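You operate a simulated robot arm through the tools that you are given. There is no shell and no other tool. Be economical: measure what you need, move in short steps, check, and stop when the job is done.

Carry out the task below with a simulated robot arm. There is one attempt and no reset: what you move stays moved.

JOB
Load the 1934 reel and save a sharp picture of frame 32.
Fine: gate shut, lamp on; watch the display; one picture; leave that frame showing sharp and the lens dial as it is.
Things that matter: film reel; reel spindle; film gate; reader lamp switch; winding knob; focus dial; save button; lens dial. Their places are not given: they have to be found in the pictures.

It is judged by the outcome, as a careful person would: the job done as asked, and still so three seconds after it is handed in. It fails if anything else is knocked over, pushed out of place, dropped, spilled or broken.

ROBOT AND FRAMES
A 6-joint arm with a two-finger parallel gripper, fixed in place. Base frame: the origin is at the foot of the arm, x ahead of it, y to its left, z up; the work surface is at about z = 0.808. Readings come in m, degrees, newtons and seconds.
With the tool pointing down near the work surface it reaches from about 0.24 to 0.64 m from the base axis. Its first joint turns from -66.0 to 66.0 degrees. Payload 2.7 kg.
The tool frame sits at the grasp point between the pads (the TCP): z along the fingers, y along the line on which they close. The tips reach 0.023 m beyond it. The gripper opens to 0.094 m. The fingers are 0.038 m wide and 0.01 m thick; the gripper's body (0.054 by 0.096 m) begins 0.039 m behind the TCP.
Orientation is that of the tool frame in the base frame, as a unit quaternion [x, y, z, w]. With the fingers straight down and closing along the base's y, the tool's x points along the base's -x, its y along +y and its z along -z.

CONTROLS
- The arm moves only by the tool arm_command. Its argument "deltas" is a list that holds one entry, the list of rows, each a list of 7 numbers: the opening, from 0 (shut) to 1 (fully open), then the shift along the base's x, y, z in units of 40 mm (1.0 is 40 mm), then the turn, a rotation vector about the base's x, y, z in units of 8 degrees (1.0 is 8 degrees). In form: [[[jaw, tx, ty, tz, wx, wy, wz], ...]]. A call has 1 to 8 rows; each row shifts and turns the commanded pose from where the row before left it. A call with a number of a shift or a turn outside -1 to 1 is refused whole. A row lasts 0.2 s, in which the tool goes at most 0.05 m and 8.6 degrees; a call with a longer step from one row to the next is refused whole, and so is a gripper value outside its range. Where a pose cannot be reached the arm comes as near as it can. A force on the tool above 40 N (or 10 N above the force at the start of the call, whichever is more), or a blocked arm, ends the call early, and 0.2 s more pass. Each finger travels about 0.045 m/s and halts on what it meets, pressing with about 22 N; the grip force reading is that of the motor and also rises with nothing between the fingers. The clock runs only during rows and for 0.2 s after the last one: add rows that do not move to give the fingers time. It gives the time, the measured TCP pose, the force on the tool (base axes), the opening and the grip force at its end, in the units of the frame above (readings bear some noise).
- Cameras (640 x 400 px; columns grow to the right, rows downward): "scene" is fixed at [0.0433, -0.4176, 1.4037]; the picture's right is [0.96, -0.29, 0.00], its down [-0.17, -0.56, -0.81] and it looks along [0.24, 0.78, -0.59] (base axes); focal length 342 px, centre (320, 200). "wrist" rides on the gripper at [0.086, 0.016, -0.075] in the tool frame; the picture's right is [-0.18, 0.98, 0.00], its down [-0.58, -0.11, -0.81] and it looks along [-0.79, -0.15, 0.59] (tool axes); focal length 243 px, centre (320, 200).
- snapshot(camera): a new picture of that camera. No time passes.
- locate(camera, pixels): for up to 12 pixels [column, row] of the newest picture of that camera ("zoom" is the newest enlarged one), the place [x, y, z] in the base frame of the surface seen there, good to about 0.002 m. No time passes.
- zoom(camera, box): a new picture of the part [left, top, right, bottom] of that camera's present view, enlarged. No time passes.
- job_done(): hands the job in; it is judged then, once.

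Go step by step. Measure first, check grasps and placings, and put right what went wrong. The budget is 80 turns and 38 pictures, counting those below and the enlarged ones. Unless the task says otherwise, let go and move clear before handing in, and close with one line.

The tools are called as name(argument=value, ...) on one line, values as JSON. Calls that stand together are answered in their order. arm_command: Moves the arm, as the interface text tells. Its arguments: {"type":"object","properties":{"deltas":{"type":"array","items":{"type":"array","items":{"type":"array","items":{"type":"number"}}}}},"required":["deltas"]} The other tools are called the same way: snapshot (camera) takes a picture; locate (camera, pixels) gives the place of the surface under pixels of a picture; zoom (camera, box) takes an enlarged picture of a part of a camera's view; job_done () hands the job in.

At the start:

```text
t: 0.0
eef_pos: [0.3832, 0.0852, 1.1702]
ee_rot: [0.0, 1.0, 0.0, 0.0]
wrist_force: [-1.0, -0.2, 0.5]
grip_width: 0.0939
grip_force: 0.0
```

scene: 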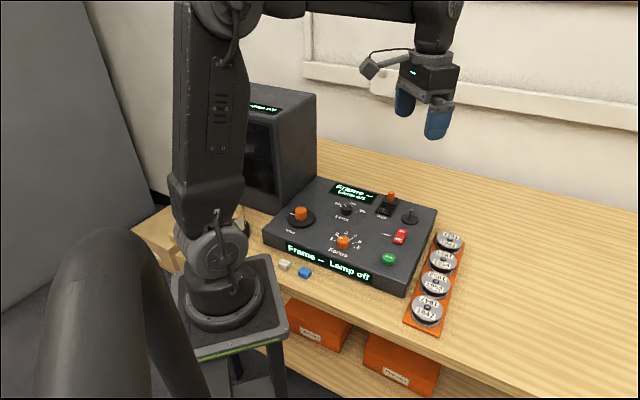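
wrist: 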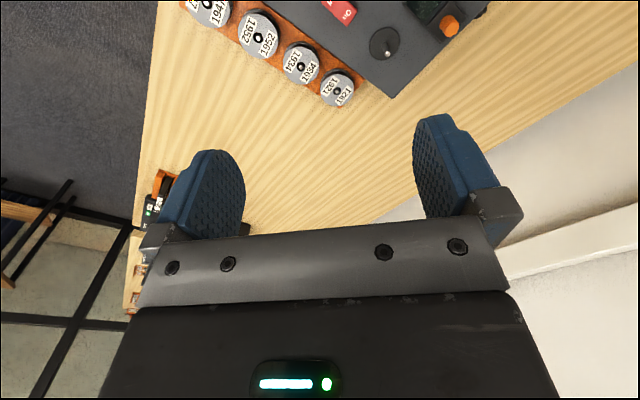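

The scene shows a reader panel (rows 180-290) with knobs and a rack of four reels at right. I'll zoom in on both to read labels.

zoom(camera="scene", box=[260, 170, 440, 300])

zoom(camera="scene", box=[370, 180, 490, 340])

```text
3.08 times, centred on (350, 235) of scene
```

zoom: 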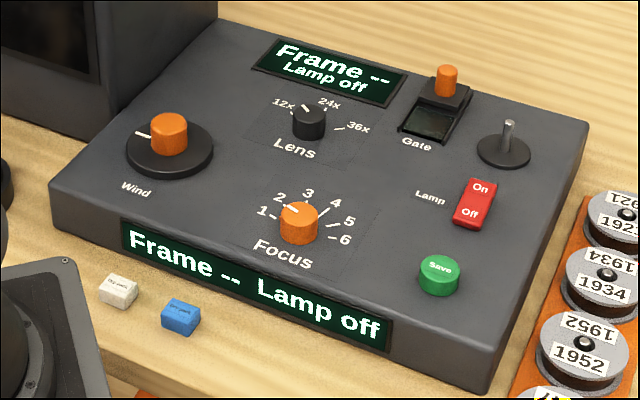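

```text
2.50 times, centred on (430, 260) of scene
```

zoom: 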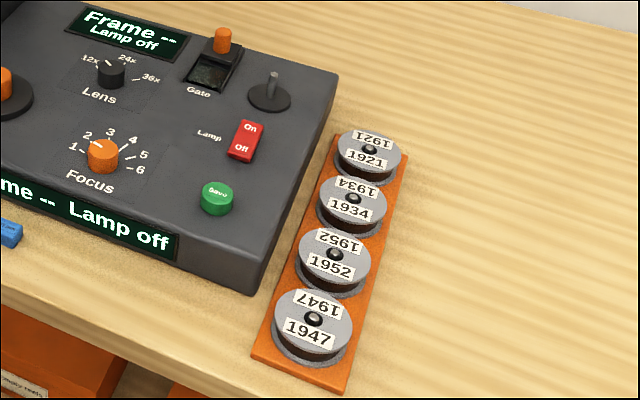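

The 1934 reel is second from the back at zoom (353,198); the spindle is at (271,80). I'll measure the key places.

locate(camera="zoom", pixels=[[353, 198], [340, 190], [319, 205], [386, 213], [350, 240], [272, 75], [268, 100], [223, 33], [208, 75], [249, 128], [241, 155], [216, 190]])

locate(camera="scene", pixels=[[302, 210], [290, 218], [312, 218], [343, 241], [336, 247], [346, 206], [393, 196], [380, 208], [450, 300], [413, 225], [264, 250], [407, 292]])

zoom(camera="scene", box=[360, 180, 430, 225])

```text
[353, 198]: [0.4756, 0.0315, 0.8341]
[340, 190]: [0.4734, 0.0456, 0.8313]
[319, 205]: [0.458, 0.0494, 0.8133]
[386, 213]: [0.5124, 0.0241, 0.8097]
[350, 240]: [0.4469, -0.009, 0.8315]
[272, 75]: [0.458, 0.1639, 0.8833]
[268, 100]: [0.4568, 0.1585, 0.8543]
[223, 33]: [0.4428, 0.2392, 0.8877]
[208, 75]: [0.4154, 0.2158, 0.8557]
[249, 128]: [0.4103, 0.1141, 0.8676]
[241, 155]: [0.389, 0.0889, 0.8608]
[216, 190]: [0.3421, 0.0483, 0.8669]
```

```text
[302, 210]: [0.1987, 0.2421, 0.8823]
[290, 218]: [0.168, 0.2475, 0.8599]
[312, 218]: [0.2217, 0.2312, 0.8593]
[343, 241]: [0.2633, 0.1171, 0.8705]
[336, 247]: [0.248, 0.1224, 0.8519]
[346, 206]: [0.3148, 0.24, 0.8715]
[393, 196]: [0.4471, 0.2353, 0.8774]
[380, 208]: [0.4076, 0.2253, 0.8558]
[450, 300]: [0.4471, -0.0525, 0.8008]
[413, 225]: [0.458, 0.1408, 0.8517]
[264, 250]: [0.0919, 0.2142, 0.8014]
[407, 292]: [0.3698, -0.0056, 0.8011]
```

```text
8.89 times, centred on (395, 202) of scene
```

zoom: 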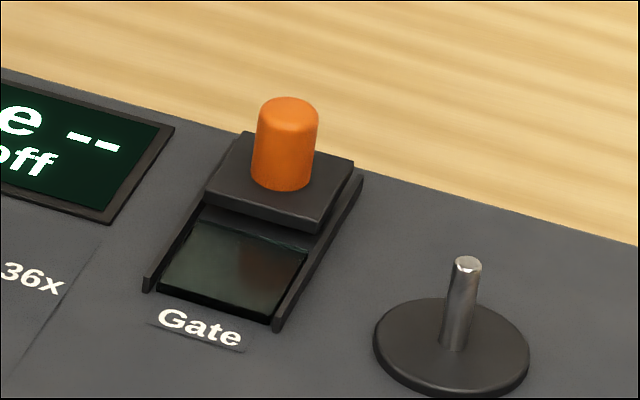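

The gate is a sliding block, at present pushed back (open). I'll look closer at the reels and the rest of the geometry.

zoom(camera="scene", box=[405, 225, 485, 275])

zoom(camera="wrist", box=[180, 0, 500, 120])

```text
8.00 times, centred on (445, 250) of scene
```

zoom: 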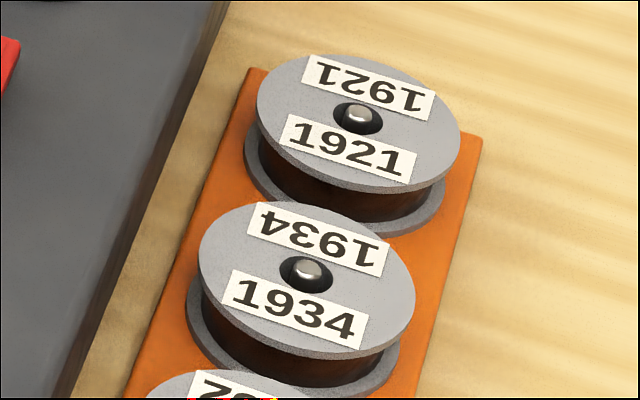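

```text
2.00 times, centred on (340, 60) of wrist
```

zoom: 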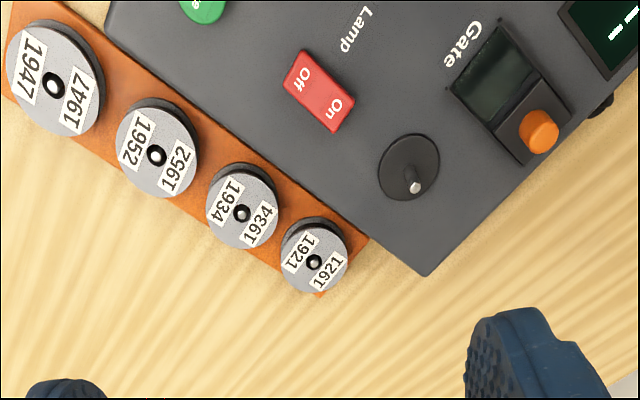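

The reels sit on pegs through a central hole; no hub to hold, so I'll grip the rim across the row. Measuring centres, rim points and panel edge in the newest zoom.

locate(camera="zoom", pixels=[[241, 213], [313, 262], [156, 155], [53, 87], [268, 185], [275, 232], [209, 208], [240, 250], [414, 187], [426, 273], [300, 190], [537, 133]])

locate(camera="wrist", pixels=[[309, 47], [284, 60], [303, 85], [320, 65], [302, 48], [384, 42], [350, 95], [270, 45], [420, 22], [430, 10], [342, 10], [332, 2]])

```text
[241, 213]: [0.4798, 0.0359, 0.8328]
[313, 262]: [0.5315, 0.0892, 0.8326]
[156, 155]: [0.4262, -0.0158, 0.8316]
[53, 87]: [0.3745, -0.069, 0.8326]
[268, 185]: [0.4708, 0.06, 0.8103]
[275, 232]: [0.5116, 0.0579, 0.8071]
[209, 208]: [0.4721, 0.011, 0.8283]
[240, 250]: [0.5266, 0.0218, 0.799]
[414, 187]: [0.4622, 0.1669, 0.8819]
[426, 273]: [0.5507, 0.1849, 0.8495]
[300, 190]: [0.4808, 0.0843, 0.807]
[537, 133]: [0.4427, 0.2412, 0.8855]
```

```text
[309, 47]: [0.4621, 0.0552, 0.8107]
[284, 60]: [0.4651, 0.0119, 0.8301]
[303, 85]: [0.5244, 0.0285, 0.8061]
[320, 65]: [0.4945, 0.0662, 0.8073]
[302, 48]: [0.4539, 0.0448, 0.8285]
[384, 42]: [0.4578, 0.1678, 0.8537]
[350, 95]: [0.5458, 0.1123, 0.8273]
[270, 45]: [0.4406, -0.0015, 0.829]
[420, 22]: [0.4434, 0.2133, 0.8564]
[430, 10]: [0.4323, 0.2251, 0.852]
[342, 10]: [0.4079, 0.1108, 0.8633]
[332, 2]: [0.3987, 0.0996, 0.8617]
```

Row of reels runs at 45°, 74 mm pitch; the 1934 centre is ≈(0.479,0.036), top 0.832, diameter ≈63 mm. I'll move above it, turned 45° so the fingers close across the row, jaws part-open to clear the panel edge.

arm_command(deltas=[[[0.83, 0.4, -0.204, -0.917, 0, 0, 0.9375], [0.83, 0.4, -0.204, -0.917, 0, 0, 0.9375], [0.83, 0.4, -0.204, -0.917, 0, 0, 0.9375], [0.83, 0.4, -0.204, -0.917, 0, 0, 0.9375], [0.83, 0.4, -0.204, -0.917, 0, 0, 0.9375], [0.83, 0.4, -0.204, -0.917, 0, 0, 0.9375], [0.83, 0, 0, 0, 0, 0, 0]]])

snapshot(camera="wrist")

zoom(camera="scene", box=[380, 190, 500, 265])

```text
t: 1.6
eef_pos: [0.4806, 0.0363, 0.9513]
ee_rot: [-0.384, 0.924, 0.0, 0.0]
wrist_force: [-0.3, -0.2, 1.0]
grip_width: 0.0781
grip_force: 0.0
```

```text
30 pictures are left
```

wrist: 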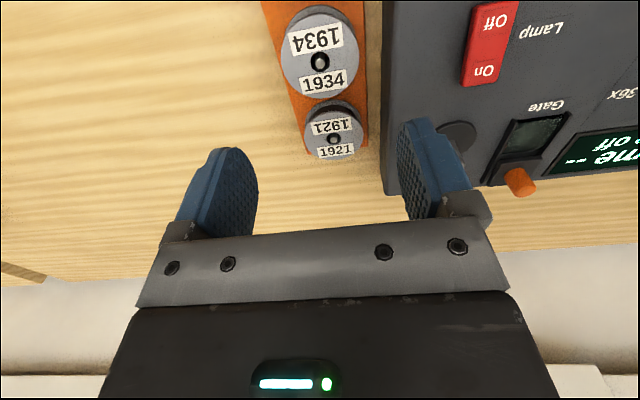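

```text
5.33 times, centred on (440, 228) of scene
```

zoom: 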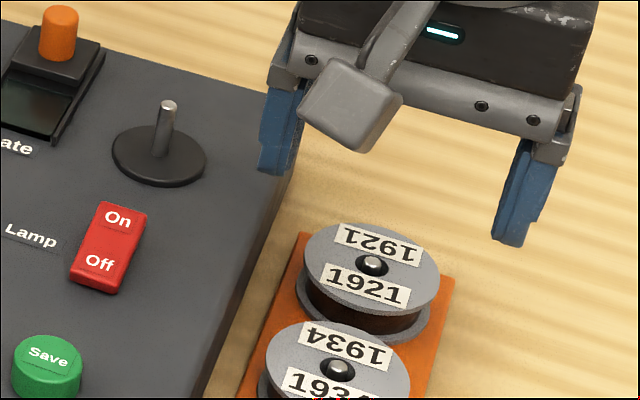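

Wrist view shows the 1934 hub at (321,62), right where the TCP projects. I'll measure rim and peg points and the spindle more finely.

locate(camera="wrist", pixels=[[320, 62], [284, 55], [357, 51], [322, 7], [320, 97], [295, 80], [345, 78], [381, 60], [367, 90]])

locate(camera="zoom", pixels=[[168, 104], [160, 150], [114, 155], [204, 160], [160, 183], [175, 130], [104, 55], [60, 140], [338, 370], [340, 366], [115, 240], [60, 15]])

```text
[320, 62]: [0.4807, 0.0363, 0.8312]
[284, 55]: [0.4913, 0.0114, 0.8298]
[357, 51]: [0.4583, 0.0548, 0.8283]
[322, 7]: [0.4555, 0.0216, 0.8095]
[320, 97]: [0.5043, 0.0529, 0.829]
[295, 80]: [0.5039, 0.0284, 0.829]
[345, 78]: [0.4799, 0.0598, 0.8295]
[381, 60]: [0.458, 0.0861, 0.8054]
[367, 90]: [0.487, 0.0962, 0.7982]
```

```text
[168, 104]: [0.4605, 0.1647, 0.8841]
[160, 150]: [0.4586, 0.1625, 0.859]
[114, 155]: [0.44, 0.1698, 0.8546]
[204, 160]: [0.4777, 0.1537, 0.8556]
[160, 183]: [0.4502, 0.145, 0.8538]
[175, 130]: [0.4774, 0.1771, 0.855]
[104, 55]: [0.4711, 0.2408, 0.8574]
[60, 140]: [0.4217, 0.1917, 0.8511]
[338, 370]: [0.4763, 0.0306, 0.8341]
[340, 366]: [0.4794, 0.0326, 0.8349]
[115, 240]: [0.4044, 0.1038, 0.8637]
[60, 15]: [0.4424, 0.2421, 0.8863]
```

Reel centre confirmed ≈(0.480,0.036), rim top 0.829. Descending to TCP z≈0.836 and closing.

arm_command(deltas=[[[0.83, 0, 0, -0.96, 0, 0, 0], [0.83, 0, 0, -0.96, 0, 0, 0], [0.83, 0, 0, -0.6, 0, 0, 0], [0.83, 0, 0, -0.36, 0, 0, 0], [0.83, 0, 0, 0, 0, 0, 0], [0.4, 0, 0, 0, 0, 0, 0], [0.4, 0, 0, 0, 0, 0, 0], [0.4, 0, 0, 0, 0, 0, 0]]])

snapshot(camera="wrist")

```text
t: 2.3
eef_pos: [0.4805, 0.0354, 0.8734]
ee_rot: [-0.385, 0.923, -0.001, 0.001]
wrist_force: [-9.3, -1.2, 10.9]
grip_width: 0.0803
grip_force: 2.4
stopped in row 3: the force on the tool passed its limit (the readings are from after the stop); the commanded pose is now the measured one
```

```text
28 pictures are left
```

wrist: 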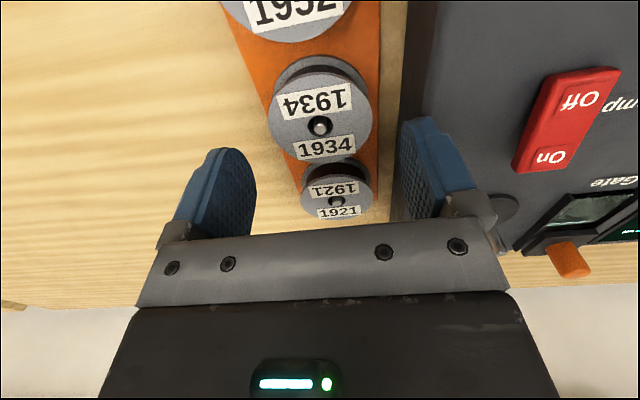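

The panel-side finger touched down at tip height ≈0.850, i.e. on the panel's edge. Nothing moved visibly; I'll measure the panel edge here.

locate(camera="wrist", pixels=[[440, 10], [434, 40], [428, 70], [424, 100], [415, 60], [405, 60], [450, 60], [430, 125], [270, 110], [371, 110], [320, 130], [500, 210]])

zoom(camera="scene", box=[380, 200, 500, 275])

```text
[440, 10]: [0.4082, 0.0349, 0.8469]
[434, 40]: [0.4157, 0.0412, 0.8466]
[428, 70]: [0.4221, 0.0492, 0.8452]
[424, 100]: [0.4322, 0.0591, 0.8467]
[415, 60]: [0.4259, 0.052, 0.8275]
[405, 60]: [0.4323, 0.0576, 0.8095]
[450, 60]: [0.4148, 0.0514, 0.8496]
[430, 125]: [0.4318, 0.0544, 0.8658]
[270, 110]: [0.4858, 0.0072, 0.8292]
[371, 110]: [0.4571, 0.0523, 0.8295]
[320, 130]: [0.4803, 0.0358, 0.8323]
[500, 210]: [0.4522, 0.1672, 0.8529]
```

```text
5.33 times, centred on (440, 238) of scene
```

zoom: 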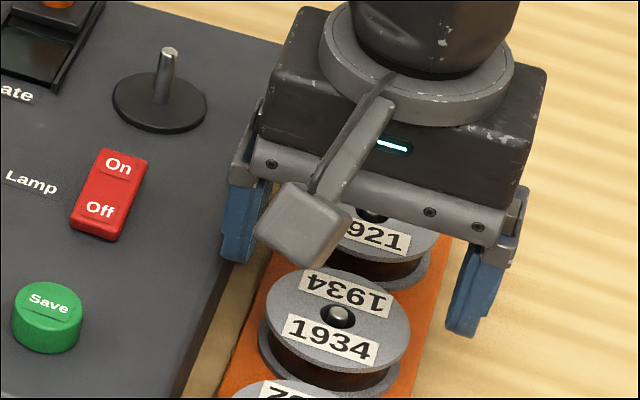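

Panel edge is at 51 mm from the TCP and the reel's rim radius is ≈28 mm, so a narrower opening (0.066) fits. Lifting slightly, narrowing, and descending again.

arm_command(deltas=[[[0.7, 0, 0, 0.4, 0, 0, 0], [0.7, -0.02, 0.02, 0, 0, 0, 0], [0.7, 0, 0, 0, 0, 0, 0], [0.7, 0, 0, -0.45, 0, 0, 0], [0.7, 0, 0, -0.45, 0, 0, 0], [0.7, 0, 0, -0.3, 0, 0, 0], [0.7, 0, 0, 0, 0, 0, 0]]])

snapshot(camera="wrist")

```text
t: 3.9
eef_pos: [0.4799, 0.0338, 0.8404]
ee_rot: [-0.383, 0.924, -0.001, 0.002]
wrist_force: [0.5, 0.1, -0.6]
grip_width: 0.0656
grip_force: 0.1
```

```text
26 pictures are left
```

wrist: 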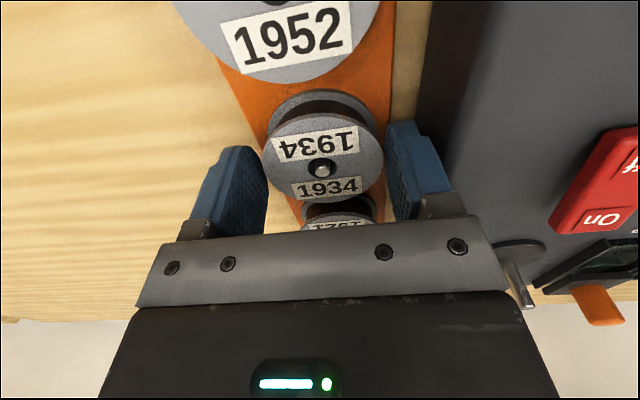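

Fingers straddle the reel at (322,168) and are below the panel top. Going down 4 mm more, nudging 2 mm toward the panel, and closing.

arm_command(deltas=[[[0.7, -0.035, 0.04, -0.1, 0, 0, 0], [0.7, 0, 0, 0, 0, 0, 0], [0.45, 0, 0, 0, 0, 0, 0], [0.45, 0, 0, 0, 0, 0, 0], [0.45, 0, 0, 0, 0, 0, 0], [0.45, 0, 0, 0, 0, 0, 0]]])

```text
t: 5.3
eef_pos: [0.4791, 0.0373, 0.8365]
ee_rot: [-0.383, 0.924, -0.001, 0.001]
wrist_force: [0.2, -0.5, 0.2]
grip_width: 0.0573
grip_force: 22.7
```

Gripped at 57 mm with 22.7 N. Lifting straight up 12 cm.

arm_command(deltas=[[[0.4, 0, 0, 0.3, 0, 0, 0], [0.4, 0, 0, 0.7, 0, 0, 0], [0.4, 0, 0, 0.9, 0, 0, 0], [0.4, 0, 0, 0.9, 0, 0, 0], [0.4, 0, 0, 0.2, 0, 0, 0]]])

snapshot(camera="scene")

```text
t: 6.5
eef_pos: [0.4789, 0.0383, 0.9551]
ee_rot: [-0.384, 0.923, -0.001, 0.001]
wrist_force: [0.2, -0.4, -0.5]
grip_width: 0.0573
grip_force: 21.6
```

```text
25 pictures are left
```

scene: 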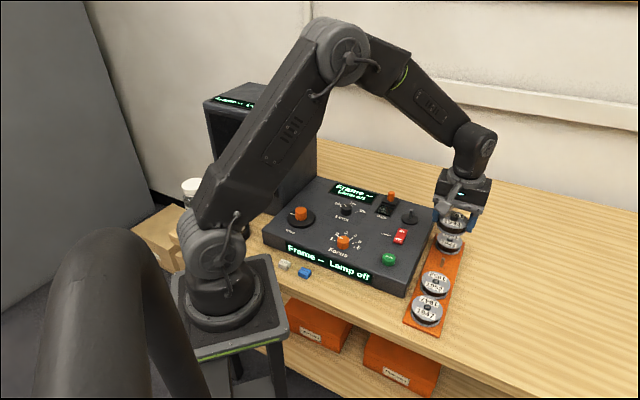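

The reel is held. Moving over the spindle at ≈(0.460,0.163) while turning so the fingers close front-to-back, away from gate and lamp.

arm_command(deltas=[[[0.4, -0.06, 0.39, 0, 0, 0, -0.94], [0.4, -0.06, 0.39, 0, 0, 0, -0.94], [0.4, -0.06, 0.39, 0, 0, 0, -0.94], [0.4, -0.06, 0.39, 0, 0, 0, -0.94], [0.4, -0.06, 0.39, 0, 0, 0, -0.94], [0.4, -0.06, 0.39, 0, 0, 0, -0.94], [0.4, -0.06, 0.39, 0, 0, 0, -0.94], [0.4, -0.06, 0.39, 0, 0, 0, -0.94]]])

arm_command(deltas=[[[0.4, 0, 0, 0, 0, 0, -0.94], [0.4, 0, 0, 0, 0, 0, -0.94], [0.4, 0, 0, 0, 0, 0, -0.94], [0.4, 0, 0, 0, 0, 0, -0.94], [0.4, 0, 0, -0.4, 0, 0, 0], [0.4, 0, 0, 0, 0, 0, 0]]])

snapshot(camera="wrist")

zoom(camera="scene", box=[360, 160, 480, 235])

```text
t: 8.3
eef_pos: [0.4604, 0.1616, 0.9533]
ee_rot: [0.132, 0.991, -0.002, 0.002]
wrist_force: [-0.2, -0.3, -0.2]
grip_width: 0.0573
grip_force: 22.2
```

```text
t: 9.7
eef_pos: [0.4612, 0.162, 0.9397]
ee_rot: [0.384, 0.923, -0.002, 0.0]
wrist_force: [-0.3, 0.3, -1.4]
grip_width: 0.0573
grip_force: 22.0
```

```text
24 pictures are left
```

wrist: 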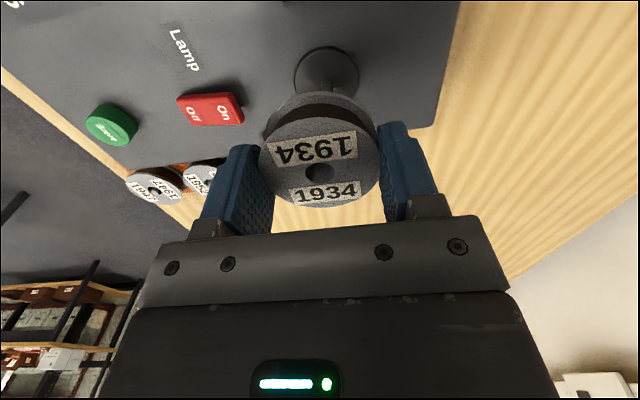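

```text
5.33 times, centred on (420, 198) of scene
```

zoom: 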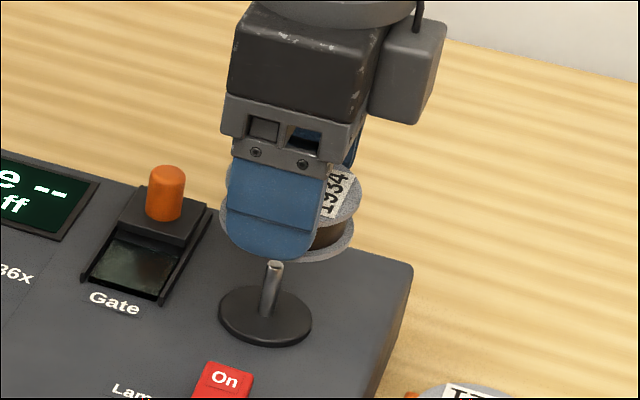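

Reel is over the spindle. Comparing hole at wrist (319,174) with spindle disc around (326,70) and the spindle in the zoom (274,265).

locate(camera="wrist", pixels=[[319, 174], [262, 160], [380, 160], [295, 70], [357, 70], [326, 47], [310, 168], [330, 180], [320, 205]])

locate(camera="zoom", pixels=[[274, 265], [268, 310], [220, 315], [311, 322], [262, 344], [272, 290], [271, 300]])

```text
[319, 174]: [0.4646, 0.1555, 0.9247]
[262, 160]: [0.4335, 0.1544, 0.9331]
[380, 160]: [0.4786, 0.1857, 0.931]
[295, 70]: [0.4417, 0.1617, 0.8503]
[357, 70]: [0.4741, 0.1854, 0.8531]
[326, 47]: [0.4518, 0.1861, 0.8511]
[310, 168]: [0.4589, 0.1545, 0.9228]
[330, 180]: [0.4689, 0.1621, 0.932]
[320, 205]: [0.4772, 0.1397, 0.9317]
```

```text
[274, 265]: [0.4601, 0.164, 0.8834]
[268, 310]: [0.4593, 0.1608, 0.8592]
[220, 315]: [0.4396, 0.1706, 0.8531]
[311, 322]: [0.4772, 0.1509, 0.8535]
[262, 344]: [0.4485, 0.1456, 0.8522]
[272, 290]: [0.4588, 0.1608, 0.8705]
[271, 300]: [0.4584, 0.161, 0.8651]
```

Hole is ≈(0.460,0.162) and the spindle ≈(0.460,0.164). Shifting +1.5 mm in y and lowering to just above the spindle tip to see through the hole.

arm_command(deltas=[[[0.4, -0.01, 0.045, -0.5, 0, 0, 0], [0.4, 0, 0, 0, 0, 0, 0]]])

zoom(camera="wrist", box=[256, 90, 384, 210])

zoom(camera="scene", box=[380, 180, 460, 230])

```text
t: 10.3
eef_pos: [0.4604, 0.1636, 0.9201]
ee_rot: [0.385, 0.923, -0.002, 0.0]
wrist_force: [0.1, -0.3, -0.3]
grip_width: 0.0575
grip_force: 22.2
```

```text
3.33 times, centred on (320, 150) of wrist
```

zoom: 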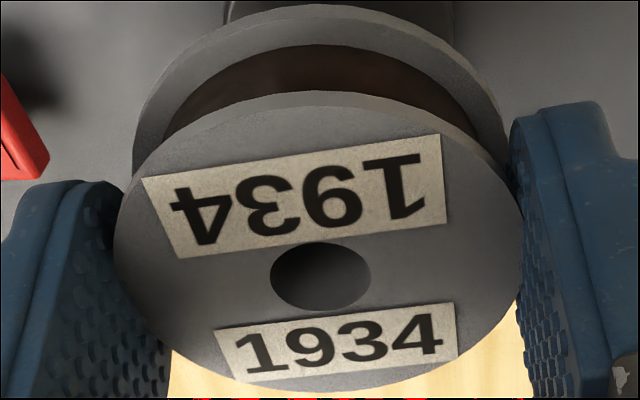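

```text
8.00 times, centred on (420, 205) of scene
```

zoom: 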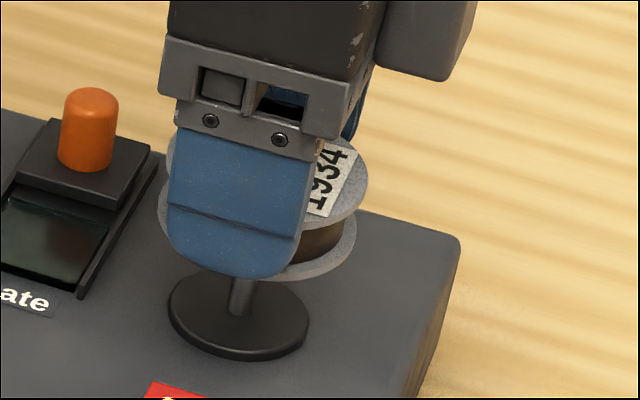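

Looks aligned. Descending gently onto the spindle, watching the force.

arm_command(deltas=[[[0.4, 0, 0, -0.15, 0, 0, 0], [0.4, 0, 0, -0.1, 0, 0, 0], [0.4, 0, 0, -0.1, 0, 0, 0], [0.4, 0, 0, 0, 0, 0, 0]]])

```text
t: 11.3
eef_pos: [0.4611, 0.164, 0.9075]
ee_rot: [0.384, 0.923, -0.001, 0.002]
wrist_force: [2.1, 3.8, 0.7]
grip_width: 0.0572
grip_force: 21.8
```

The hole is on the spindle tip with a small sideways force (+2,+4 N). Nudging +1 mm that way and continuing down.

arm_command(deltas=[[[0.4, 0.015, 0.025, 0, 0, 0, 0], [0.4, 0, 0, -0.15, 0, 0, 0], [0.4, 0, 0, -0.15, 0, 0, 0], [0.4, 0, 0, 0, 0, 0, 0]]])

```text
t: 12.3
eef_pos: [0.4606, 0.1662, 0.8932]
ee_rot: [0.383, 0.924, -0.003, 0.001]
wrist_force: [-0.2, 0.5, -0.8]
grip_width: 0.0572
grip_force: 21.2
```

Force has vanished and it is sliding down. Lowering the last ≈11 mm to the disc.

arm_command(deltas=[[[0.4, 0, 0, -0.15, 0, 0, 0], [0.4, 0, 0, -0.08, 0, 0, 0], [0.4, 0, 0, -0.03, 0, 0, 0], [0.4, 0, 0, 0, 0, 0, 0]]])

zoom(camera="scene", box=[370, 180, 450, 230])

```text
t: 13.3
eef_pos: [0.4617, 0.1659, 0.8838]
ee_rot: [0.385, 0.923, -0.002, 0.0]
wrist_force: [-0.2, 0.2, -1.1]
grip_width: 0.0574
grip_force: 22.2
```

```text
8.00 times, centred on (410, 205) of scene
```

zoom: 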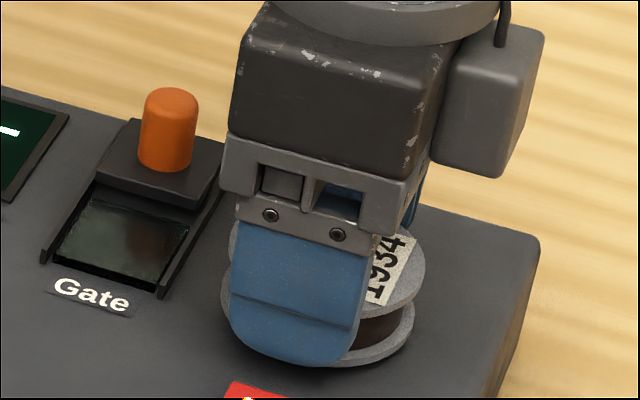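

Nearly seated. Lowering 2 mm more until contact, then opening and rising.

arm_command(deltas=[[[0.4, 0, 0, -0.05, 0, 0, 0], [0.4, 0, 0, 0, 0, 0, 0], [0.75, 0, 0, 0, 0, 0, 0], [0.75, 0, 0, 0, 0, 0, 0], [0.75, 0, 0, 0, 0, 0, 0]]])

arm_command(deltas=[[[0.75, 0, 0, 0.4, 0, 0, 0], [0.75, 0, 0, 0.9, 0, 0, 0], [0.75, 0, 0, 0.9, 0, 0, 0], [0.75, 0, 0, 0, 0, 0, 0]]])

zoom(camera="scene", box=[360, 170, 472, 240])

```text
t: 14.5
eef_pos: [0.4606, 0.165, 0.882]
ee_rot: [0.384, 0.923, -0.001, 0.001]
wrist_force: [-0.9, 0.2, -0.3]
grip_width: 0.0704
grip_force: 0.0
```

```text
t: 15.5
eef_pos: [0.4592, 0.1656, 0.971]
ee_rot: [0.384, 0.923, -0.002, 0.0]
wrist_force: [0.3, -0.1, -0.3]
grip_width: 0.0705
grip_force: 0.0
```

```text
5.71 times, centred on (416, 205) of scene
```

zoom: 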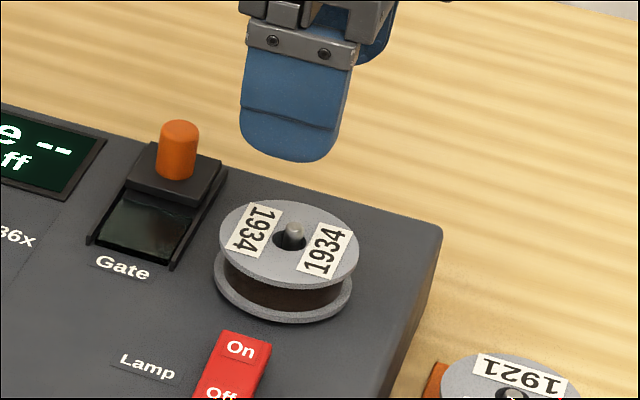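

Reel is seated on the spindle. Next the gate: measuring the knob (178,125) and rails.

locate(camera="zoom", pixels=[[179, 128], [176, 160], [128, 180], [205, 206], [90, 238], [175, 268], [226, 168], [155, 143], [140, 182], [185, 196], [104, 243], [165, 258]])

```text
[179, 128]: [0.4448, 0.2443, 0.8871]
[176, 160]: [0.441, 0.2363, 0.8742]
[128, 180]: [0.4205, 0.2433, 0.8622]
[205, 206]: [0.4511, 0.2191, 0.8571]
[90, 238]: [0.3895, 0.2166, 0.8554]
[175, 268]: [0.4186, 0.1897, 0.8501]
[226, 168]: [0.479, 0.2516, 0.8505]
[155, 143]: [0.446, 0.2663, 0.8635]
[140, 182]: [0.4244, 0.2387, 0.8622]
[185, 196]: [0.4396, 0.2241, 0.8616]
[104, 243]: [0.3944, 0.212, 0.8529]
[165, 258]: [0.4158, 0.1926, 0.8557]
```

Knob is at ≈(0.443,0.2405), top 0.888, gate travel ≈40 mm toward the front (-x,-y). Moving above it then down with jaws half open, then closing.

arm_command(deltas=[[[0.5, -0.2, 0.93, 0, 0, 0, 0], [0.5, -0.2, 0.94, 0, 0, 0, 0], [0.5, 0, 0, -0.95, 0, 0, 0], [0.5, 0, 0, -0.75, 0, 0, 0], [0.5, 0, 0, -0.25, 0, 0, 0], [0.5, 0, 0, 0, 0, 0, 0]]])

snapshot(camera="wrist")

```text
t: 16.9
eef_pos: [0.445, 0.2407, 0.8931]
ee_rot: [0.384, 0.923, -0.001, 0.0]
wrist_force: [0.1, -0.1, 0.0]
grip_width: 0.0474
grip_force: 0.0
```

```text
18 pictures are left
```

wrist: 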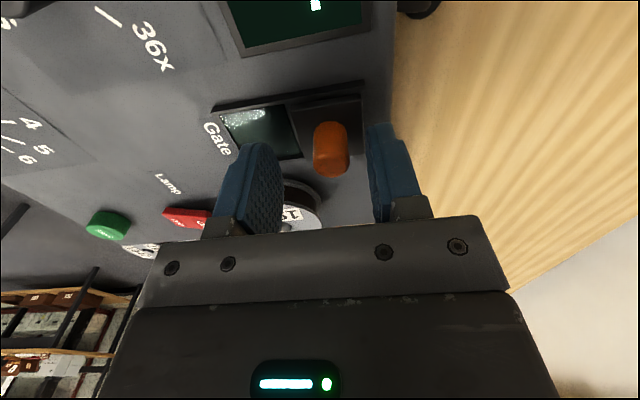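

Knob is between the fingers at (330,150). Closing and sliding the gate forward ~40 mm.

arm_command(deltas=[[[0.05, 0, 0, 0, 0, 0, 0], [0.05, 0, 0, 0, 0, 0, 0], [0.05, 0, 0, 0, 0, 0, 0], [0.05, -0.25, -0.25, 0, 0, 0, 0], [0.05, -0.25, -0.25, 0, 0, 0, 0], [0.05, -0.24, -0.24, 0, 0, 0, 0], [0.05, 0, 0, 0, 0, 0, 0]]])

zoom(camera="scene", box=[260, 170, 440, 290])

```text
t: 18.4
eef_pos: [0.4201, 0.2152, 0.8935]
ee_rot: [0.383, 0.924, 0.005, 0.006]
wrist_force: [12.4, 8.3, -11.8]
grip_width: 0.0162
grip_force: 45.0
stopped in row 7: the force on the tool passed its limit (the readings are from after the stop); the commanded pose is now the measured one
```

```text
3.33 times, centred on (350, 230) of scene
```

zoom: 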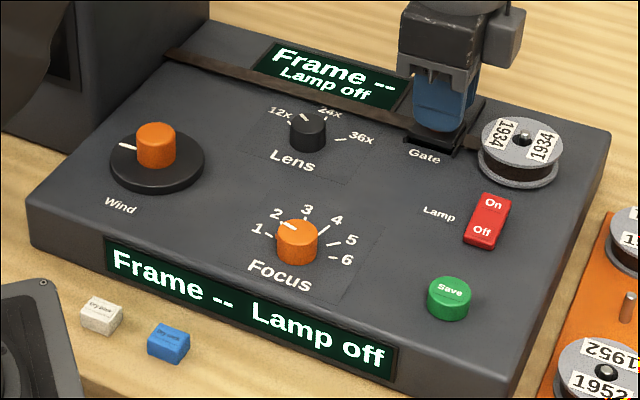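

A film strip now runs across and the gate is against its stop: shut. Releasing, rising, closing the jaws and moving over the lamp's On end at ≈(0.409,0.1125).

arm_command(deltas=[[[0.4, 0, 0, 0, 0, 0, 0], [0.4, 0, 0, 0, 0, 0, 0], [0.4, 0, 0, 0.6, 0, 0, 0], [0.4, 0, 0, 0.9, 0, 0, 0], [0, -0.09, -0.85, 0, 0, 0, 0], [0, -0.09, -0.86, 0, 0, 0, 0], [0, -0.1, -0.86, 0, 0, 0, 0], [0, 0, 0, -0.5, 0, 0, 0]]])

zoom(camera="scene", box=[340, 170, 460, 245])

```text
t: 20.2
eef_pos: [0.4067, 0.1128, 0.9354]
ee_rot: [0.384, 0.923, 0.003, 0.005]
wrist_force: [-0.4, -0.3, -0.6]
grip_width: 0.0
grip_force: 21.8
```

```text
5.33 times, centred on (400, 208) of scene
```

zoom: 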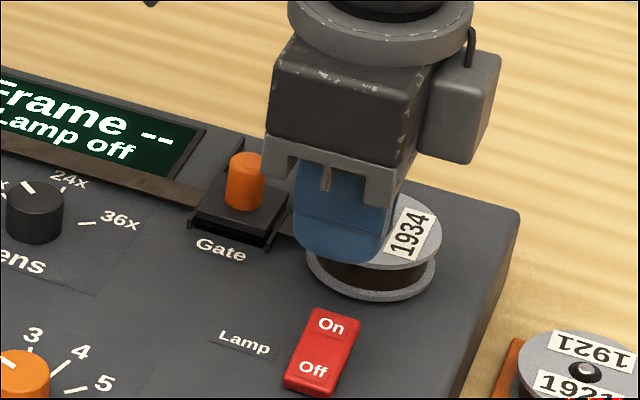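

Gate block now covers the window. Measuring the rocker ends precisely.

locate(camera="zoom", pixels=[[332, 325], [314, 368], [335, 312], [312, 310], [358, 322], [288, 380], [245, 238], [225, 215]])

```text
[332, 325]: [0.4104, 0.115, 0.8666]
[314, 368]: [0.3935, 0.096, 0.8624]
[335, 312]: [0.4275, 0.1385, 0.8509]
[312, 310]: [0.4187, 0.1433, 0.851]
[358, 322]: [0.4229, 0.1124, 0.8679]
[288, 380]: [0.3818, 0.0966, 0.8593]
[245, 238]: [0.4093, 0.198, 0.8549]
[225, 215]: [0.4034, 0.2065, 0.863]
```

Pressing the On end at ≈(0.411,0.116): tip contact expected at TCP z≈0.890, so descending in steps with the force guard.

arm_command(deltas=[[[0, 0.1, 0.08, -0.5, 0, 0, 0], [0, 0, 0, -0.5, 0, 0, 0], [0, 0, 0, -0.15, 0, 0, 0], [0, 0, 0, -0.15, 0, 0, 0], [0, 0, 0, -0.08, 0, 0, 0]]])

zoom(camera="scene", box=[260, 170, 440, 290])

```text
t: 21.3
eef_pos: [0.4123, 0.1165, 0.8858]
ee_rot: [0.383, 0.924, 0.007, 0.007]
wrist_force: [-5.7, -0.2, 8.3]
grip_width: 0.0
grip_force: 21.8
stopped in row 5: the force on the tool passed its limit (the readings are from after the stop); the commanded pose is now the measured one
```

```text
3.33 times, centred on (350, 230) of scene
```

zoom: 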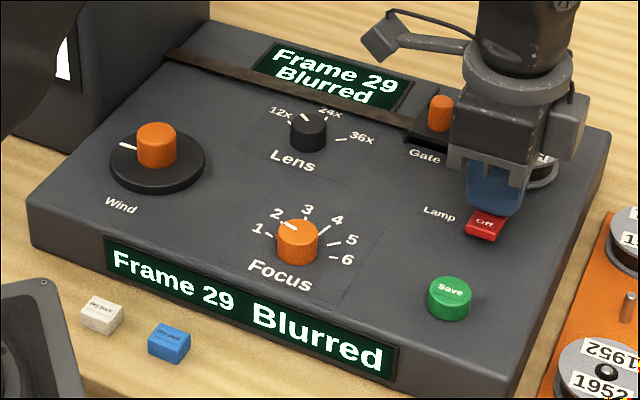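

Lamp is on; display reads "Frame 29 / Blurred". Next I'll measure wind knob, focus knob, and the housing so I can plan the twists.

locate(camera="zoom", pixels=[[156, 128], [155, 160], [110, 165], [204, 165], [157, 192], [299, 227], [297, 258], [278, 240], [318, 240], [140, 90], [215, 20], [449, 287]])

arm_command(deltas=[[[0, 0, 0, 0.6, 0, 0, 0], [0, 0, 0, 0.9, 0, 0, 0], [0, -0.3, 0.2, 0.6, 0, 0, 0.94], [0.3, -0.7, 0.3, 0, 0, 0, 0.94], [0.3, -0.8, 0.4, 0, 0, 0, 0.94], [0.3, -0.8, 0.4, 0, 0, 0, 0.94], [0.3, -0.8, 0.4, 0, 0, 0, 0.94], [0.3, -0.8, 0.4, 0, 0, 0, 0.94]]])

```text
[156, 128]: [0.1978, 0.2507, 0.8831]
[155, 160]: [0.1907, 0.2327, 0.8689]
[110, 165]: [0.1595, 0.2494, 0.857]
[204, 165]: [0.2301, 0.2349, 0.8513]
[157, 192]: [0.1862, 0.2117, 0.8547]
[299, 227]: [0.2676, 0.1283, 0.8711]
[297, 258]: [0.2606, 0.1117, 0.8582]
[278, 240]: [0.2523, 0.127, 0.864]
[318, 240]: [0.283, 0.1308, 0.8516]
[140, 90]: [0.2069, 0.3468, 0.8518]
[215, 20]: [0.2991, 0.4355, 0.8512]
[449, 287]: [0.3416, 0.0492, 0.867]
```

```text
t: 23.1
eef_pos: [0.2424, 0.1978, 0.9701]
ee_rot: [-0.002, 1.0, 0.01, 0.005]
wrist_force: [-0.7, -0.5, -0.2]
grip_width: 0.0281
grip_force: 0.1
```

Rotation is fine so far. Continuing to above the wind knob (≈0.197,0.244), turning to +45°, for a wrist look.

arm_command(deltas=[[[0.45, -0.28, 0.28, 0, 0, 0, 0.94], [0.45, -0.28, 0.28, 0, 0, 0, 0.94], [0.45, -0.28, 0.28, 0, 0, 0, 0.94], [0.45, -0.29, 0.31, 0, 0, 0, 0.94], [0.45, 0, 0, 0, 0, 0, 0.94], [0.45, 0, 0, -0.5, 0, 0, 0.94], [0.45, 0, 0, 0, 0, 0, 0]]])

snapshot(camera="wrist")

```text
t: 24.7
eef_pos: [0.1992, 0.2453, 0.9501]
ee_rot: [-0.385, 0.923, 0.01, 0.001]
wrist_force: [-0.5, 0.1, 0.3]
grip_width: 0.0425
grip_force: 0.0
```

```text
14 pictures are left
```

wrist: 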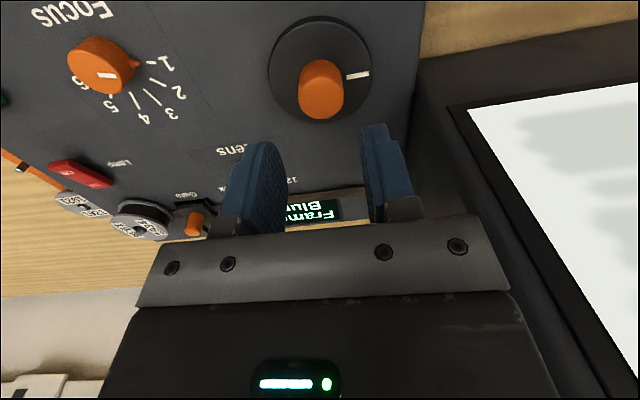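

Wind knob is at about (321,88) with white index line at (358,75); measuring it.

locate(camera="wrist", pixels=[[321, 102], [321, 72], [300, 90], [343, 90], [269, 70], [372, 75], [318, 18], [358, 75]])

```text
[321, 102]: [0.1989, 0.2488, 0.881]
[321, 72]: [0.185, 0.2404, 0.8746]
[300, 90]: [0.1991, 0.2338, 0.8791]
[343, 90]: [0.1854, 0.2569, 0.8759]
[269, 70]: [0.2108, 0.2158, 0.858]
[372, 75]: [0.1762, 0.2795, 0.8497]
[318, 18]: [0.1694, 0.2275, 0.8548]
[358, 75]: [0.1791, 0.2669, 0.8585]
```

Knob centre ≈(0.196,0.247). Adjusting, descending to TCP z≈0.887 and closing.

arm_command(deltas=[[[0.45, -0.08, 0.045, -0.6, 0, 0, 0], [0.45, 0, 0, -0.6, 0, 0, 0], [0.45, 0, 0, -0.38, 0, 0, 0], [0.45, 0, 0, 0, 0, 0, 0], [0.1, 0, 0, 0, 0, 0, 0], [0.1, 0, 0, 0, 0, 0, 0], [0.1, 0, 0, 0, 0, 0, 0]]])

```text
t: 26.5
eef_pos: [0.1981, 0.246, 0.8862]
ee_rot: [-0.384, 0.923, 0.008, 0.0]
wrist_force: [7.8, -5.5, -0.4]
grip_width: 0.0291
grip_force: 45.3
stopped in row 7: the force on the tool passed its limit (the readings are from after the stop); the commanded pose is now the measured one
```

Gripped the knob (29 mm); the pose has re-centred. Turning clockwise 24° to see which way the frame goes.

arm_command(deltas=[[[0.1, 0, 0, 0, 0, 0, 0], [0.1, 0, 0, 0, 0, 0, -0.75], [0.1, 0, 0, 0, 0, 0, -0.75], [0.1, 0, 0, 0, 0, 0, -0.75], [0.1, 0, 0, 0, 0, 0, -0.75], [0.1, 0, 0, 0, 0, 0, 0]]])

zoom(camera="scene", box=[250, 170, 430, 290])

```text
t: 27.9
eef_pos: [0.1964, 0.2464, 0.8873]
ee_rot: [-0.183, 0.983, 0.009, 0.001]
wrist_force: [23.8, -0.7, -32.8]
grip_width: 0.0292
grip_force: 45.0
```

```text
3.33 times, centred on (340, 230) of scene
```

zoom: 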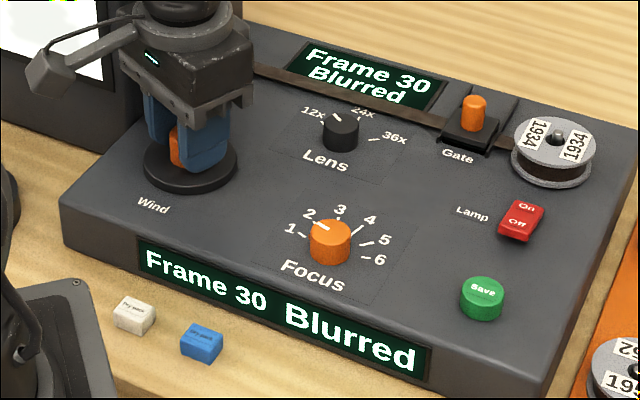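

Clockwise 24° gave 29→30. Side loads are large, so I'll release and regrip, then turn another 18°.

arm_command(deltas=[[[0.42, 0, 0, 0, 0, 0, 0], [0.42, 0, 0, 0, 0, 0, 0]]])

arm_command(deltas=[[[0.2, 0, 0, 0, 0, 0, 0], [0.2, 0, 0, 0, 0, 0, 0], [0.2, 0, 0, 0, 0, 0, 0]]])

```text
t: 28.5
eef_pos: [0.1962, 0.2466, 0.8869]
ee_rot: [-0.183, 0.983, 0.009, 0.001]
wrist_force: [0.1, -0.7, -0.1]
grip_width: 0.0392
grip_force: 0.2
```

```text
t: 29.3
eef_pos: [0.1957, 0.2458, 0.8862]
ee_rot: [-0.183, 0.983, 0.009, 0.001]
wrist_force: [0.0, -2.1, 5.7]
grip_width: 0.0291
grip_force: 44.6
```

Clean grip with low loads. Turning 24° more clockwise.

arm_command(deltas=[[[0.2, 0, 0, 0, 0, 0, -0.75], [0.2, 0, 0, 0, 0, 0, -0.75], [0.2, 0, 0, 0, 0, 0, -0.75], [0.2, 0, 0, 0, 0, 0, -0.75], [0.2, 0, 0, 0, 0, 0, 0]]])

zoom(camera="scene", box=[250, 170, 430, 290])

```text
t: 30.3
eef_pos: [0.1955, 0.248, 0.8864]
ee_rot: [0.007, 1.0, 0.008, 0.003]
wrist_force: [-5.2, -1.3, 7.7]
grip_width: 0.0289
grip_force: 44.4
stopped in row 4: the force on the tool passed its limit (the readings are from after the stop); the commanded pose is now the measured one
```

```text
3.33 times, centred on (340, 230) of scene
```

zoom: 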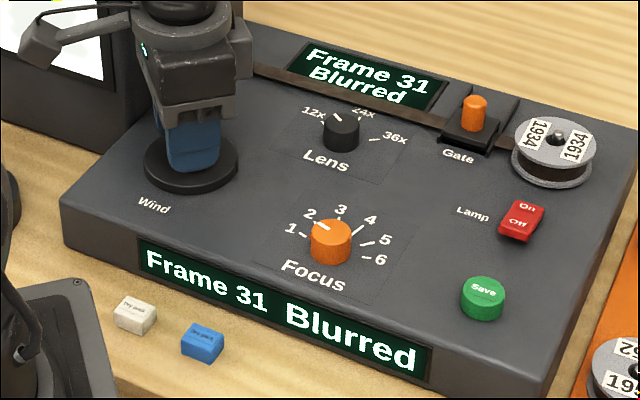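

Frame 31. Regripping and turning ~24° once more.

arm_command(deltas=[[[0.42, 0, 0, 0, 0, 0, 0], [0.42, 0, 0, 0, 0, 0, 0], [0.2, 0, 0, 0, 0, 0, 0], [0.2, 0, 0, 0, 0, 0, 0], [0.2, 0, 0, 0, 0, 0, 0]]])

arm_command(deltas=[[[0.2, 0, 0, 0, 0, 0, -0.75], [0.2, 0, 0, 0, 0, 0, -0.75], [0.2, 0, 0, 0, 0, 0, -0.75], [0.2, 0, 0, 0, 0, 0, -0.75], [0.2, 0, 0, 0, 0, 0, 0]]])

zoom(camera="scene", box=[250, 170, 430, 290])

```text
t: 31.5
eef_pos: [0.1949, 0.2475, 0.8872]
ee_rot: [0.006, 1.0, 0.009, 0.002]
wrist_force: [1.6, -1.7, -0.9]
grip_width: 0.0293
grip_force: 45.0
```

```text
t: 32.7
eef_pos: [0.1976, 0.2481, 0.8873]
ee_rot: [0.215, 0.977, 0.007, 0.005]
wrist_force: [7.3, 4.7, -23.0]
grip_width: 0.0294
grip_force: 44.7
```

```text
3.33 times, centred on (340, 230) of scene
```

zoom: 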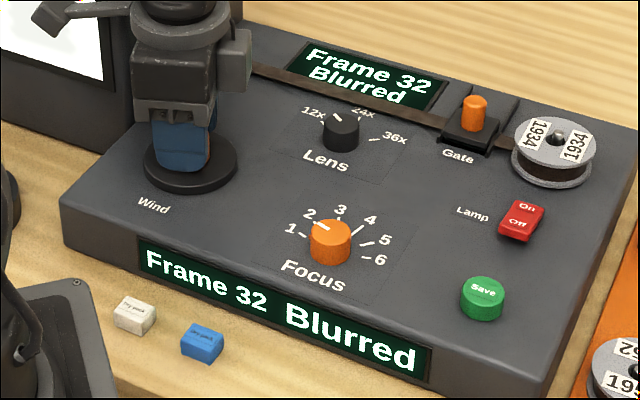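

Frame 32 showing (still blurred). Releasing, rising, and moving to above the focus knob ≈(0.264,0.122) with the wrist turned back to about +45°.

arm_command(deltas=[[[0.45, 0, 0, 0, 0, 0, 0], [0.45, 0, 0, 0, 0, 0, 0], [0.45, 0, 0, 0.4, 0, 0, 0], [0.45, 0, 0, 0.9, 0, 0, 0], [0.45, 0.4, -0.78, 0.2, 0, 0, 0.95], [0.45, 0.4, -0.79, 0, 0, 0, 0.95], [0.45, 0.43, -0.79, 0, 0, 0, 0.95], [0.45, 0.43, -0.79, 0, 0, 0, 0.95]]])

arm_command(deltas=[[[0.45, 0, 0, -0.3, 0, 0, 0.95], [0.45, 0, 0, -0.3, 0, 0, 0.95], [0.45, 0, 0, 0, 0, 0, 0.95], [0.45, 0, 0, 0, 0, 0, 0.95], [0.45, 0, 0, 0, 0, 0, 0.95], [0.45, 0, 0, 0, 0, 0, 0]]])

snapshot(camera="wrist")

```text
t: 34.5
eef_pos: [0.2635, 0.119, 0.9468]
ee_rot: [-0.05, 0.999, 0.008, 0.002]
wrist_force: [-0.4, -0.9, -1.1]
grip_width: 0.0421
grip_force: 0.1
```

```text
t: 35.9
eef_pos: [0.2626, 0.1193, 0.9243]
ee_rot: [-0.372, 0.928, 0.01, 0.0]
wrist_force: [0.0, -0.8, -0.1]
grip_width: 0.0426
grip_force: 0.1
```

```text
10 pictures are left
```

wrist: 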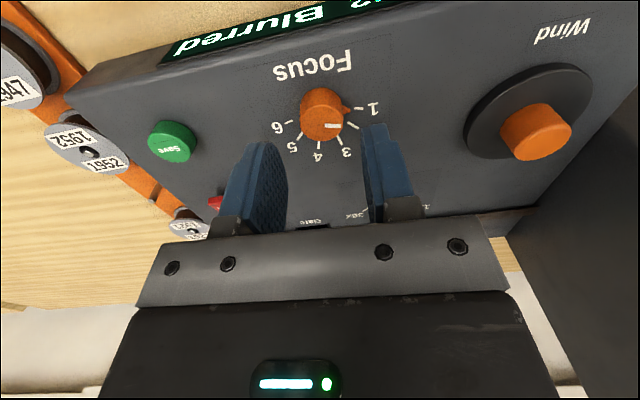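

Focus knob at (321,115), with ticks 1–6 clockwise from right-of-view. Measuring its centre.

locate(camera="wrist", pixels=[[321, 120], [300, 115], [343, 115], [321, 90], [320, 140], [349, 110]])

```text
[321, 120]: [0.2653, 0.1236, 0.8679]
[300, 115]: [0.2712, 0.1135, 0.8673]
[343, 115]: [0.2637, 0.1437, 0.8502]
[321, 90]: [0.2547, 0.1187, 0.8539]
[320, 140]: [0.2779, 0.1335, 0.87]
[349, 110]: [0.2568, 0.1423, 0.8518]
```

Centre ≈(0.2665,0.126). Moving there, descending to TCP z≈0.881 and closing.

arm_command(deltas=[[[0.45, 0.1, 0.155, 0, 0, 0, 0], [0.45, 0, 0, -0.5, 0, 0, 0], [0.45, 0, 0, -0.55, 0, 0, 0], [0.45, 0, 0, 0, 0, 0, 0], [0.2, 0, 0, 0, 0, 0, 0], [0.2, 0, 0, 0, 0, 0, 0], [0.2, 0, 0, 0, 0, 0, 0]]])

```text
t: 37.5
eef_pos: [0.2672, 0.1286, 0.8796]
ee_rot: [-0.372, 0.928, 0.009, -0.001]
wrist_force: [16.7, -17.8, -10.9]
grip_width: 0.0298
grip_force: 12.8
```

Sideways load of ~24 N means I'm ~1–2 mm off to one side. Opening, shifting slightly, and closing again.

arm_command(deltas=[[[0.45, 0, 0, 0, 0, 0, 0], [0.45, -0.005, -0.06, 0, 0, 0, 0], [0.45, 0, 0, 0, 0, 0, 0], [0.2, 0, 0, 0, 0, 0, 0], [0.2, 0, 0, 0, 0, 0, 0], [0.2, 0, 0, 0, 0, 0, 0]]])

```text
t: 38.9
eef_pos: [0.2663, 0.1239, 0.8806]
ee_rot: [-0.371, 0.929, 0.01, -0.001]
wrist_force: [-0.4, -1.3, 1.8]
grip_width: 0.0269
grip_force: 45.1
```

Clean grip (26.9 mm, negligible side load). Turning clockwise 24° and checking the display.

arm_command(deltas=[[[0.2, 0, 0, 0, 0, 0, -0.75], [0.2, 0, 0, 0, 0, 0, -0.75], [0.2, 0, 0, 0, 0, 0, -0.75], [0.2, 0, 0, 0, 0, 0, -0.75], [0.2, 0, 0, 0, 0, 0, 0]]])

zoom(camera="scene", box=[250, 170, 430, 290])

```text
t: 40.2
eef_pos: [0.2665, 0.1243, 0.88]
ee_rot: [-0.169, 0.986, 0.009, 0.0]
wrist_force: [-0.9, 6.6, -2.3]
grip_width: 0.0271
grip_force: 45.2
stopped in row 5: the force on the tool passed its limit (the readings are from after the stop); the commanded pose is now the measured one
```

```text
3.33 times, centred on (340, 230) of scene
```

zoom: 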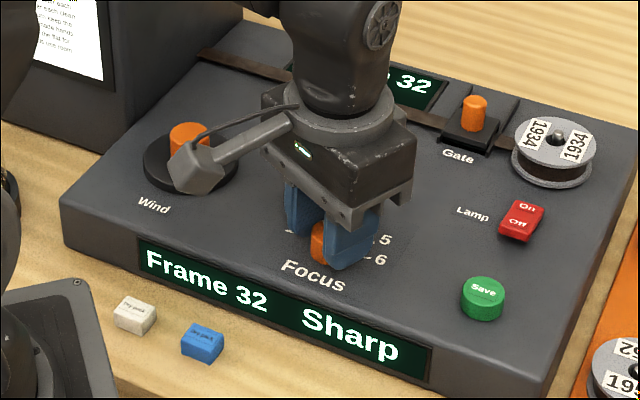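

Display reads "Frame 32 Sharp". Releasing, rising, closing the jaws and moving over the save button at ≈(0.342,0.049).

arm_command(deltas=[[[0.45, 0, 0, 0, 0, 0, 0], [0.45, 0, 0, 0, 0, 0, 0], [0.45, 0, 0, 0.5, 0, 0, 0], [0.45, 0, 0, 0.9, 0, 0, 0], [0, 0.63, -0.63, 0, 0, 0, 0], [0, 0.63, -0.63, 0, 0, 0, 0], [0, 0.63, -0.63, 0, 0, 0, 0], [0, 0, 0, -0.5, 0, 0, 0]]])

zoom(camera="scene", box=[250, 170, 430, 290])

```text
t: 42.0
eef_pos: [0.3423, 0.0498, 0.9183]
ee_rot: [-0.169, 0.986, 0.009, 0.001]
wrist_force: [-0.2, -0.4, 0.0]
grip_width: 0.0
grip_force: 21.7
```

```text
3.33 times, centred on (340, 230) of scene
```

zoom: 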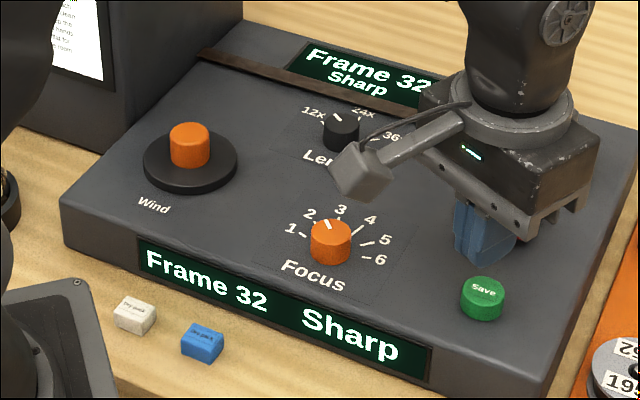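

Still "Frame 32 Sharp" after letting go. Pressing save once, in small steps.

arm_command(deltas=[[[0, 0, 0, -0.55, 0, 0, 0], [0, 0, 0, -0.12, 0, 0, 0], [0, 0, 0, -0.1, 0, 0, 0], [0, 0, 0, -0.08, 0, 0, 0]]])

zoom(camera="scene", box=[250, 170, 430, 290])

```text
t: 43.0
eef_pos: [0.3423, 0.0489, 0.8827]
ee_rot: [-0.169, 0.986, 0.009, 0.0]
wrist_force: [-0.6, 2.6, 4.0]
grip_width: 0.0
grip_force: 22.1
```

```text
3.33 times, centred on (340, 230) of scene
```

zoom: 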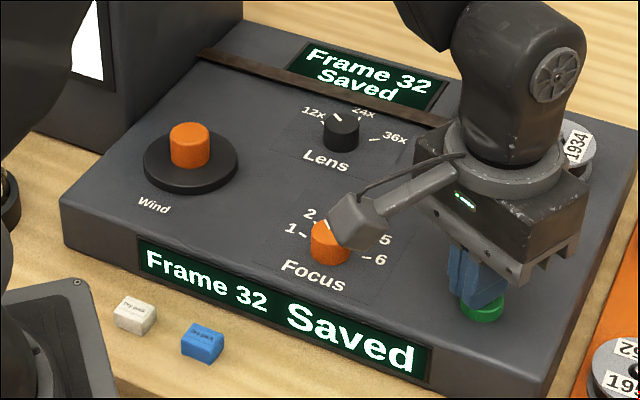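

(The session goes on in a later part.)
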